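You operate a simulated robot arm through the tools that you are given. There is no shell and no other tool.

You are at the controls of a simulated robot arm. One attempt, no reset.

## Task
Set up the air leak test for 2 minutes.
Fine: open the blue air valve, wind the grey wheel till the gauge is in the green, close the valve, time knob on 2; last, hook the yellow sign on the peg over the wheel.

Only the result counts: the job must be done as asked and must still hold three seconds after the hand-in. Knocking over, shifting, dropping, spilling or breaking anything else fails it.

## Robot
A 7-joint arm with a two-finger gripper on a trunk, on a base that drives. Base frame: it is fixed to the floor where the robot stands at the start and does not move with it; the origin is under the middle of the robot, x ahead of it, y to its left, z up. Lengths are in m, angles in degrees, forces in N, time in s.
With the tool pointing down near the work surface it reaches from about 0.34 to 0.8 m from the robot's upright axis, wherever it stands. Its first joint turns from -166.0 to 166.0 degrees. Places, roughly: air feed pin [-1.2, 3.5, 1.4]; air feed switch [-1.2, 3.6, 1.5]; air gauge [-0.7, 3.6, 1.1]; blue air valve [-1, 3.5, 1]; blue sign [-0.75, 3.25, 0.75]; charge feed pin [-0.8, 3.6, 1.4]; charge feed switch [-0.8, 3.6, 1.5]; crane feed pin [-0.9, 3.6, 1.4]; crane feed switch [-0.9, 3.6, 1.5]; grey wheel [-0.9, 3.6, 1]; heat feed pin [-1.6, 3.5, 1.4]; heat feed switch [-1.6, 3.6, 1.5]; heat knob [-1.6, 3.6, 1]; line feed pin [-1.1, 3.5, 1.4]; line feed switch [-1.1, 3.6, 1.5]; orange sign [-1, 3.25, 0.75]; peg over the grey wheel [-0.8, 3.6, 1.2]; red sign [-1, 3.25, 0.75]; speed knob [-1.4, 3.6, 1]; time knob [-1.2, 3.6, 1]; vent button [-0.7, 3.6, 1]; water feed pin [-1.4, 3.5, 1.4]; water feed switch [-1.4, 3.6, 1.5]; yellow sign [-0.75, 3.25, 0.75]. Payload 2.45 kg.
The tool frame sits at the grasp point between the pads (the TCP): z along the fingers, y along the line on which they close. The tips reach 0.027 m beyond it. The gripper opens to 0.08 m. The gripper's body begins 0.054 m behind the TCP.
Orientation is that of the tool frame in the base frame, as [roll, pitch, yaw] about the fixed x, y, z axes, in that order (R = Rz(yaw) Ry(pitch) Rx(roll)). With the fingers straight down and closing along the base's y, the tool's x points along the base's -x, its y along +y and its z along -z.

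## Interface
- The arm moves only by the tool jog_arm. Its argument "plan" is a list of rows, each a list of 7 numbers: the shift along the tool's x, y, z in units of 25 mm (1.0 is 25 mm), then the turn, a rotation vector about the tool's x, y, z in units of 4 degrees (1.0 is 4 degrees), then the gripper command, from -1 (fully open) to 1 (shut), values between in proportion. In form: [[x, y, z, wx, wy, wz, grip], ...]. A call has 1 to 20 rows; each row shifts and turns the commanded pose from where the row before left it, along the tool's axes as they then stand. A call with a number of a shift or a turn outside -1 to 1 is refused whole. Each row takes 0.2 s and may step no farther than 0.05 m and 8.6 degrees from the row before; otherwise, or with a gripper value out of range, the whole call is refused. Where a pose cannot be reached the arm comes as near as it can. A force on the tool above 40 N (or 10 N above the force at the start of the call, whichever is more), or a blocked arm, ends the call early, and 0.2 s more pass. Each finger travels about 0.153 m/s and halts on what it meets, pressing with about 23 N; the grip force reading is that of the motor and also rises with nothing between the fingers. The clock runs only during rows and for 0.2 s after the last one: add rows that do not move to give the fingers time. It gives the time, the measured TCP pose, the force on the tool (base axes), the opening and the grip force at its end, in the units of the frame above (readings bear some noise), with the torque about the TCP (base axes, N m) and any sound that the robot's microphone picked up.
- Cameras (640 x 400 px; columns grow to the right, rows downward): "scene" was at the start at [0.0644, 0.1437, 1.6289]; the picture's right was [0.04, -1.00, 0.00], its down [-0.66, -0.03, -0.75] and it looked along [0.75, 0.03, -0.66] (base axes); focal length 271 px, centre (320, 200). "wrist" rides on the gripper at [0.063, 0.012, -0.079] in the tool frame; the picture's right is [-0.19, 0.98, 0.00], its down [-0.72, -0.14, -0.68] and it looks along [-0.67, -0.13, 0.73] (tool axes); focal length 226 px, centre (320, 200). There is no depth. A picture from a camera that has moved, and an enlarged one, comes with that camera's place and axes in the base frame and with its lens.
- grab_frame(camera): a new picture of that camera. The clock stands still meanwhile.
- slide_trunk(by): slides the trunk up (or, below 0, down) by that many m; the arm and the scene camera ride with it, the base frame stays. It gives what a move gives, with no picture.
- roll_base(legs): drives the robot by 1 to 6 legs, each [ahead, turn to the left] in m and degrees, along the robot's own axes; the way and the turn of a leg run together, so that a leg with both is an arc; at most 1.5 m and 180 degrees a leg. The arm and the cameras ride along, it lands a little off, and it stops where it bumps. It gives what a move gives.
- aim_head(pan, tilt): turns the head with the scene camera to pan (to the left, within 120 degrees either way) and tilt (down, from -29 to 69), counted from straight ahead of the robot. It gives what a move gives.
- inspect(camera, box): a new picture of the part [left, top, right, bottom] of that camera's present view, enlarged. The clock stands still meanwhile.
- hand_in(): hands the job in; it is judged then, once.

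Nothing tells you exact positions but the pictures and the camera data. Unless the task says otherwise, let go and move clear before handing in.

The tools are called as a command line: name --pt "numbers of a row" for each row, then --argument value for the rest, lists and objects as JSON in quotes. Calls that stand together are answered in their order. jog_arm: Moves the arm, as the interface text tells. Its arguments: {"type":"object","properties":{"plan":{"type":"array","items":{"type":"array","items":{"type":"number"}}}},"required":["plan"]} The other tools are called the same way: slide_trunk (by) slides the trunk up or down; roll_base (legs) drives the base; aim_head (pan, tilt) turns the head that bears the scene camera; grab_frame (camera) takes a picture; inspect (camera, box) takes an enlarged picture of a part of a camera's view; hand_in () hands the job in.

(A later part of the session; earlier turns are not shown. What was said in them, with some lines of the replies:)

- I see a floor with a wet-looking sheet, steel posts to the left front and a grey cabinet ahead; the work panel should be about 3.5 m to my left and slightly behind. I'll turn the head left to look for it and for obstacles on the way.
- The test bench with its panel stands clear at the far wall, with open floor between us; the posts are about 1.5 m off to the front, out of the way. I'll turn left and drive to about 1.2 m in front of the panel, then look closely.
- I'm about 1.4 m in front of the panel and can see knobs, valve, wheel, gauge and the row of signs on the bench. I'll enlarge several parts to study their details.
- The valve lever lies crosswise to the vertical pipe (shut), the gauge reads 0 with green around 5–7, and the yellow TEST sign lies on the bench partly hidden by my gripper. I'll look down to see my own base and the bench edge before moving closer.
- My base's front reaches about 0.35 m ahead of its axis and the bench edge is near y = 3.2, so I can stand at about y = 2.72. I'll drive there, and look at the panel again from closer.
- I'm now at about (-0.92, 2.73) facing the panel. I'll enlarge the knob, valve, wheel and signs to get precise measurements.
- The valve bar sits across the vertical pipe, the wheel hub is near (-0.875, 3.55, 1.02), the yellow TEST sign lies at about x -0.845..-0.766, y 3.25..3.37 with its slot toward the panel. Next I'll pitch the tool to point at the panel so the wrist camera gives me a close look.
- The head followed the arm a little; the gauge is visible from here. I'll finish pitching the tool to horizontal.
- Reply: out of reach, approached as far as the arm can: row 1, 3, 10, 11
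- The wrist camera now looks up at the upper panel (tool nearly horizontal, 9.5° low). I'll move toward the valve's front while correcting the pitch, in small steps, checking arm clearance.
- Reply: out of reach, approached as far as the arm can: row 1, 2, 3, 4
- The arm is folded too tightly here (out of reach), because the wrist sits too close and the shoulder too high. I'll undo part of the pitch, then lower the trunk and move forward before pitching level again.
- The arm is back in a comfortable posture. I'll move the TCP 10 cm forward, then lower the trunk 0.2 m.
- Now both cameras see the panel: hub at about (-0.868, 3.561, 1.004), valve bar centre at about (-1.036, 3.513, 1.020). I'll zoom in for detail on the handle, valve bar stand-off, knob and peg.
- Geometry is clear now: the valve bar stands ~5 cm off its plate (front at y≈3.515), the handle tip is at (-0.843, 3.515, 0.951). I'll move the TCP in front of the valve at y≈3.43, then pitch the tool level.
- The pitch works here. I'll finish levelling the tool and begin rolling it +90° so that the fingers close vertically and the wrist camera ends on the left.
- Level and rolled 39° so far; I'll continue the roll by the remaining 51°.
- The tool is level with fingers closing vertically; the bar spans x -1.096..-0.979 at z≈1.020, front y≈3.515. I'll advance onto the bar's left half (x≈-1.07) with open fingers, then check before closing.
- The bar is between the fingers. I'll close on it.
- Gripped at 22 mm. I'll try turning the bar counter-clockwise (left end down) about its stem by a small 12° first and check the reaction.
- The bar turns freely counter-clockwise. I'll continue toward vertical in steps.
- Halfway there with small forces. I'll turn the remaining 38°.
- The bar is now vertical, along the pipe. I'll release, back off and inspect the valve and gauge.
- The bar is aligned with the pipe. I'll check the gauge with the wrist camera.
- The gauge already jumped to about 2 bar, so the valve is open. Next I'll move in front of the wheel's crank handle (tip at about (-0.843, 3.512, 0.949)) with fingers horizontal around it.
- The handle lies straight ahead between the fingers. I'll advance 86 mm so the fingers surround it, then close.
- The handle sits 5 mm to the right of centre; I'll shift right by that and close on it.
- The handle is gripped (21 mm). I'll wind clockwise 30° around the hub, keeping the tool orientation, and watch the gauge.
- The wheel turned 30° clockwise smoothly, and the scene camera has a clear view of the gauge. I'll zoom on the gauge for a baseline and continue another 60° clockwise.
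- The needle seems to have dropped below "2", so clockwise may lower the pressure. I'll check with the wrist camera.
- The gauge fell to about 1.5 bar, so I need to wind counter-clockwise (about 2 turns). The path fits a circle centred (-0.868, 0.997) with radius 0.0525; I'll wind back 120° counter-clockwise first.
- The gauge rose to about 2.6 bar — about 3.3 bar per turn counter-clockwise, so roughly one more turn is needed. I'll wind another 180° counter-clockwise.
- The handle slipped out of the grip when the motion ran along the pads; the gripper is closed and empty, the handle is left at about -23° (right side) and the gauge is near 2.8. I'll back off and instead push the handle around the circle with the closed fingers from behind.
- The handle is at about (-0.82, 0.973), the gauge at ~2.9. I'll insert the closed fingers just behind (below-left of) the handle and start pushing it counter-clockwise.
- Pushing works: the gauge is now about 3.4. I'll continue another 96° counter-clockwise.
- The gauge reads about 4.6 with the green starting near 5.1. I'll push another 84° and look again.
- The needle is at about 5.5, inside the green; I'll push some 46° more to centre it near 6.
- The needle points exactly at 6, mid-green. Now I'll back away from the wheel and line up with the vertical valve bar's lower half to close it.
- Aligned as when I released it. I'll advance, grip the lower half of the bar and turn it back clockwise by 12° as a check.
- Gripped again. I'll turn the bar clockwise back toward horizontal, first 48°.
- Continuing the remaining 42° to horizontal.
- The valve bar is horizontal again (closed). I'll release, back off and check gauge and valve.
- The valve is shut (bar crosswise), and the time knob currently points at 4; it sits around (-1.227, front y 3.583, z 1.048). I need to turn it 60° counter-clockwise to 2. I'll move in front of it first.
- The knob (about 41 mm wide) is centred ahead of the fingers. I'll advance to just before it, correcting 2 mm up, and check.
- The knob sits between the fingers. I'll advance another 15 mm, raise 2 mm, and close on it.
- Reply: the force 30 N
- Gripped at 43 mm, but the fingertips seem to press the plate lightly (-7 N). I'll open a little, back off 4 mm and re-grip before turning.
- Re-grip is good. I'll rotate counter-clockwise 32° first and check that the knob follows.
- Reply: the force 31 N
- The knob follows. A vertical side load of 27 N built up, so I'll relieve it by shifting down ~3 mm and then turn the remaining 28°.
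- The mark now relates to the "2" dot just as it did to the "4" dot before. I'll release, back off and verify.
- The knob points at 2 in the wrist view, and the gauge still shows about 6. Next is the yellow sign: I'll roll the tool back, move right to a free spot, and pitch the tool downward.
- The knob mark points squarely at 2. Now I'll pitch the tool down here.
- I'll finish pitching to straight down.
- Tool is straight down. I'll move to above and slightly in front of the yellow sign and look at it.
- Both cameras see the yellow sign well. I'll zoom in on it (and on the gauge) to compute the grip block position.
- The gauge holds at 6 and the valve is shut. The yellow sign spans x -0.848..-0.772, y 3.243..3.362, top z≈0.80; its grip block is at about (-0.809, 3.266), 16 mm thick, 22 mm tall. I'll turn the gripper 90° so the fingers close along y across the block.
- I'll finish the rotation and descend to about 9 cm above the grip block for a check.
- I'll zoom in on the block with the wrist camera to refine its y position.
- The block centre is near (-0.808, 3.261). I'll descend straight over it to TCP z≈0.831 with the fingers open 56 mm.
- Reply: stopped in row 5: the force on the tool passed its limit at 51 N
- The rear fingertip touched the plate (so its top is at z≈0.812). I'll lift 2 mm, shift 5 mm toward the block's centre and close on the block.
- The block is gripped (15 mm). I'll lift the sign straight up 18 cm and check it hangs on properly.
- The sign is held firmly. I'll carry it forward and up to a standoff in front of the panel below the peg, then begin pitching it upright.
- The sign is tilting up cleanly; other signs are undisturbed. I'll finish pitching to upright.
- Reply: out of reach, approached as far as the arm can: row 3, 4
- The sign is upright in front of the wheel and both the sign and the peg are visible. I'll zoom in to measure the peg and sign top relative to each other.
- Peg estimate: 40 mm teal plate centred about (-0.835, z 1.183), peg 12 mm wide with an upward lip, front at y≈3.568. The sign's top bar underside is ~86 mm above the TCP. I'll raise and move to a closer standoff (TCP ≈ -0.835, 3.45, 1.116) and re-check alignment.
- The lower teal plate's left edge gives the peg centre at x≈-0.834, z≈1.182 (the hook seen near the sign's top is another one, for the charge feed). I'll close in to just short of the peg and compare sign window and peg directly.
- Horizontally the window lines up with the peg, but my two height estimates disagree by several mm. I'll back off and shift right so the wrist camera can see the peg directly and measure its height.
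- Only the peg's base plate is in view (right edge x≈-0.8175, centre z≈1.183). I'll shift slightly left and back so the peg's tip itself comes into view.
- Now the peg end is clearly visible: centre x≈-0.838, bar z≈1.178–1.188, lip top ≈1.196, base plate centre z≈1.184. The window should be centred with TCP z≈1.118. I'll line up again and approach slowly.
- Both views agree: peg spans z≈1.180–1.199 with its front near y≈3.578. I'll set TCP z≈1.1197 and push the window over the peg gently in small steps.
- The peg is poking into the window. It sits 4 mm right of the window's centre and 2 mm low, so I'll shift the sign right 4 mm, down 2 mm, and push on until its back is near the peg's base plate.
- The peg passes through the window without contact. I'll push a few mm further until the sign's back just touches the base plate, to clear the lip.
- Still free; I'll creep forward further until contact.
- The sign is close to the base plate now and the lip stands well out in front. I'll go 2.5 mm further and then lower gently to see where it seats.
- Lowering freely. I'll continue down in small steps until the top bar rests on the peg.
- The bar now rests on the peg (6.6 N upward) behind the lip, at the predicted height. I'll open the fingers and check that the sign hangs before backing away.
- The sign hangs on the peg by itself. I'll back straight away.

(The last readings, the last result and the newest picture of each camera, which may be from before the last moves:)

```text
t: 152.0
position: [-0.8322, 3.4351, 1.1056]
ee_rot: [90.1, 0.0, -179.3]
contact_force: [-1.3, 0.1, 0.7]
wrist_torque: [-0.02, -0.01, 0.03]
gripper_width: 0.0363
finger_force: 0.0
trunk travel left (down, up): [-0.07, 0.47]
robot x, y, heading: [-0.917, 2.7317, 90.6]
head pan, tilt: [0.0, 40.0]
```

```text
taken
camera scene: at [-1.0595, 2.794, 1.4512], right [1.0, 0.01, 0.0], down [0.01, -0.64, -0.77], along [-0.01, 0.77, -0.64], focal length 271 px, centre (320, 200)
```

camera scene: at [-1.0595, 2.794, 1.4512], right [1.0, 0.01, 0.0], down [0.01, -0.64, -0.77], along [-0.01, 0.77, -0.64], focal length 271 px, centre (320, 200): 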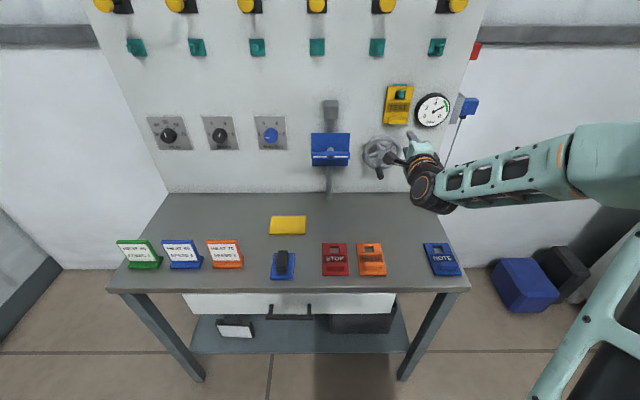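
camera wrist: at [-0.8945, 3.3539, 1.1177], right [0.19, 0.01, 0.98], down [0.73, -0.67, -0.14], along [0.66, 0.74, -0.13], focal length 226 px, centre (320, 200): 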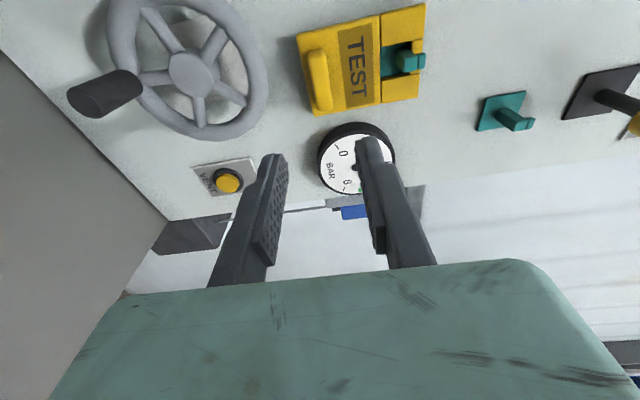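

Everything looks in place; I'll verify each item with zooms before handing in.

inspect --camera "scene" --box '[300, 70, 470, 190]'

inspect --camera "scene" --box '[140, 100, 300, 160]'

inspect --camera "scene" --box '[375, 75, 425, 135]'

inspect --camera "wrist" --box '[280, 0, 480, 200]'

```text
3.33 times, centred on (385, 130) of scene
camera zoom: at [-1.0595, 2.794, 1.4512], right [1.0, 0.01, 0.0], down [0.01, -0.64, -0.77], along [-0.01, 0.77, -0.64], focal length 903 px, centre (103, 433)
```

zoom: 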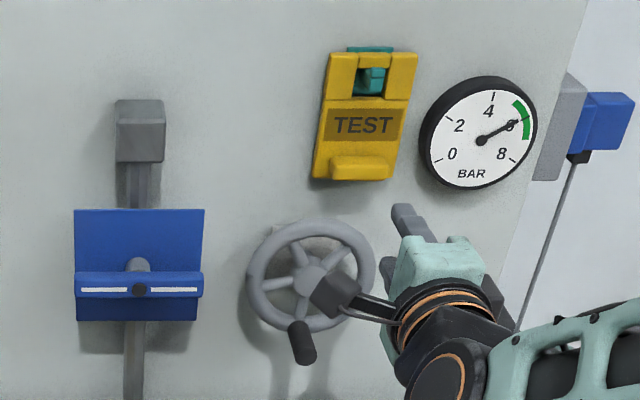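

```text
4.00 times, centred on (220, 130) of scene
camera zoom: at [-1.0595, 2.794, 1.4512], right [1.0, 0.01, 0.0], down [0.01, -0.64, -0.77], along [-0.01, 0.77, -0.64], focal length 1084 px, centre (720, 480)
```

zoom: 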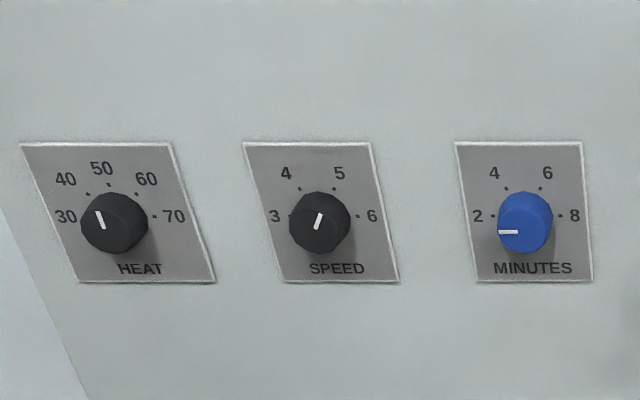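

```text
6.67 times, centred on (400, 105) of scene
camera zoom: at [-1.0595, 2.794, 1.4512], right [1.0, 0.01, 0.0], down [0.01, -0.64, -0.77], along [-0.01, 0.77, -0.64], focal length 1806 px, centre (-213, 833)
```

zoom: 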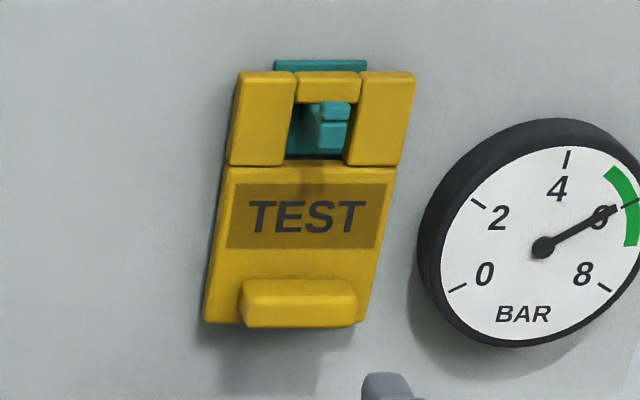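

```text
2.00 times, centred on (380, 100) of wrist
camera zoom: at [-0.8945, 3.3539, 1.1177], right [0.19, 0.01, 0.98], down [0.73, -0.67, -0.14], along [0.66, 0.74, -0.13], focal length 452 px, centre (200, 400)
```

zoom: 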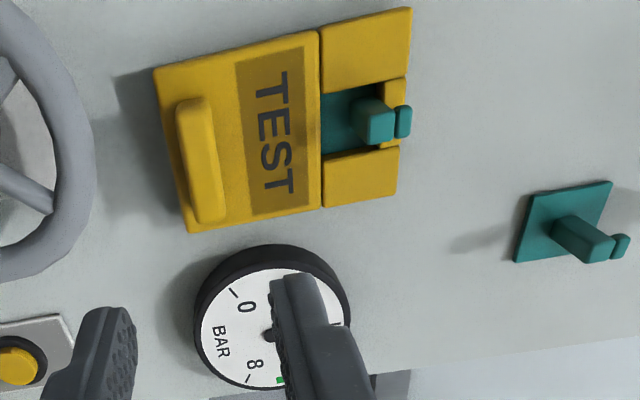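

All checks pass:
- The valve is shut.
- The gauge holds at 6, in the green.
- The time knob points at 2, with heat and speed unchanged.
- The yellow TEST sign hangs on the peg over the wheel.

The gripper is clear of everything, so I'm handing in.

hand_in

```text
The job is handed in.
```

The air leak test is set up for 2 minutes and handed in. I checked each item on camera just before handing in:

- **Valve:** I opened the blue air valve for winding, then closed it again. Its bar lies across the pipe.
- **Pressure:** the gauge reads about 6 bar, the middle of the green. It held there after the valve was closed.
- **Time knob:** it points at 2. It was on 4 at the start.
- **Sign:** the yellow TEST sign hangs on the peg over the wheel, behind the peg's lip.

Clockwise winding turned out to lower the pressure, so I wound counter-clockwise. While winding, the grip slipped off the wheel's crank once, so I pushed the crank round with closed fingers instead.

The heat and speed knobs, the vent button and the other signs look as they did before. The gripper is empty and clear of the panel.
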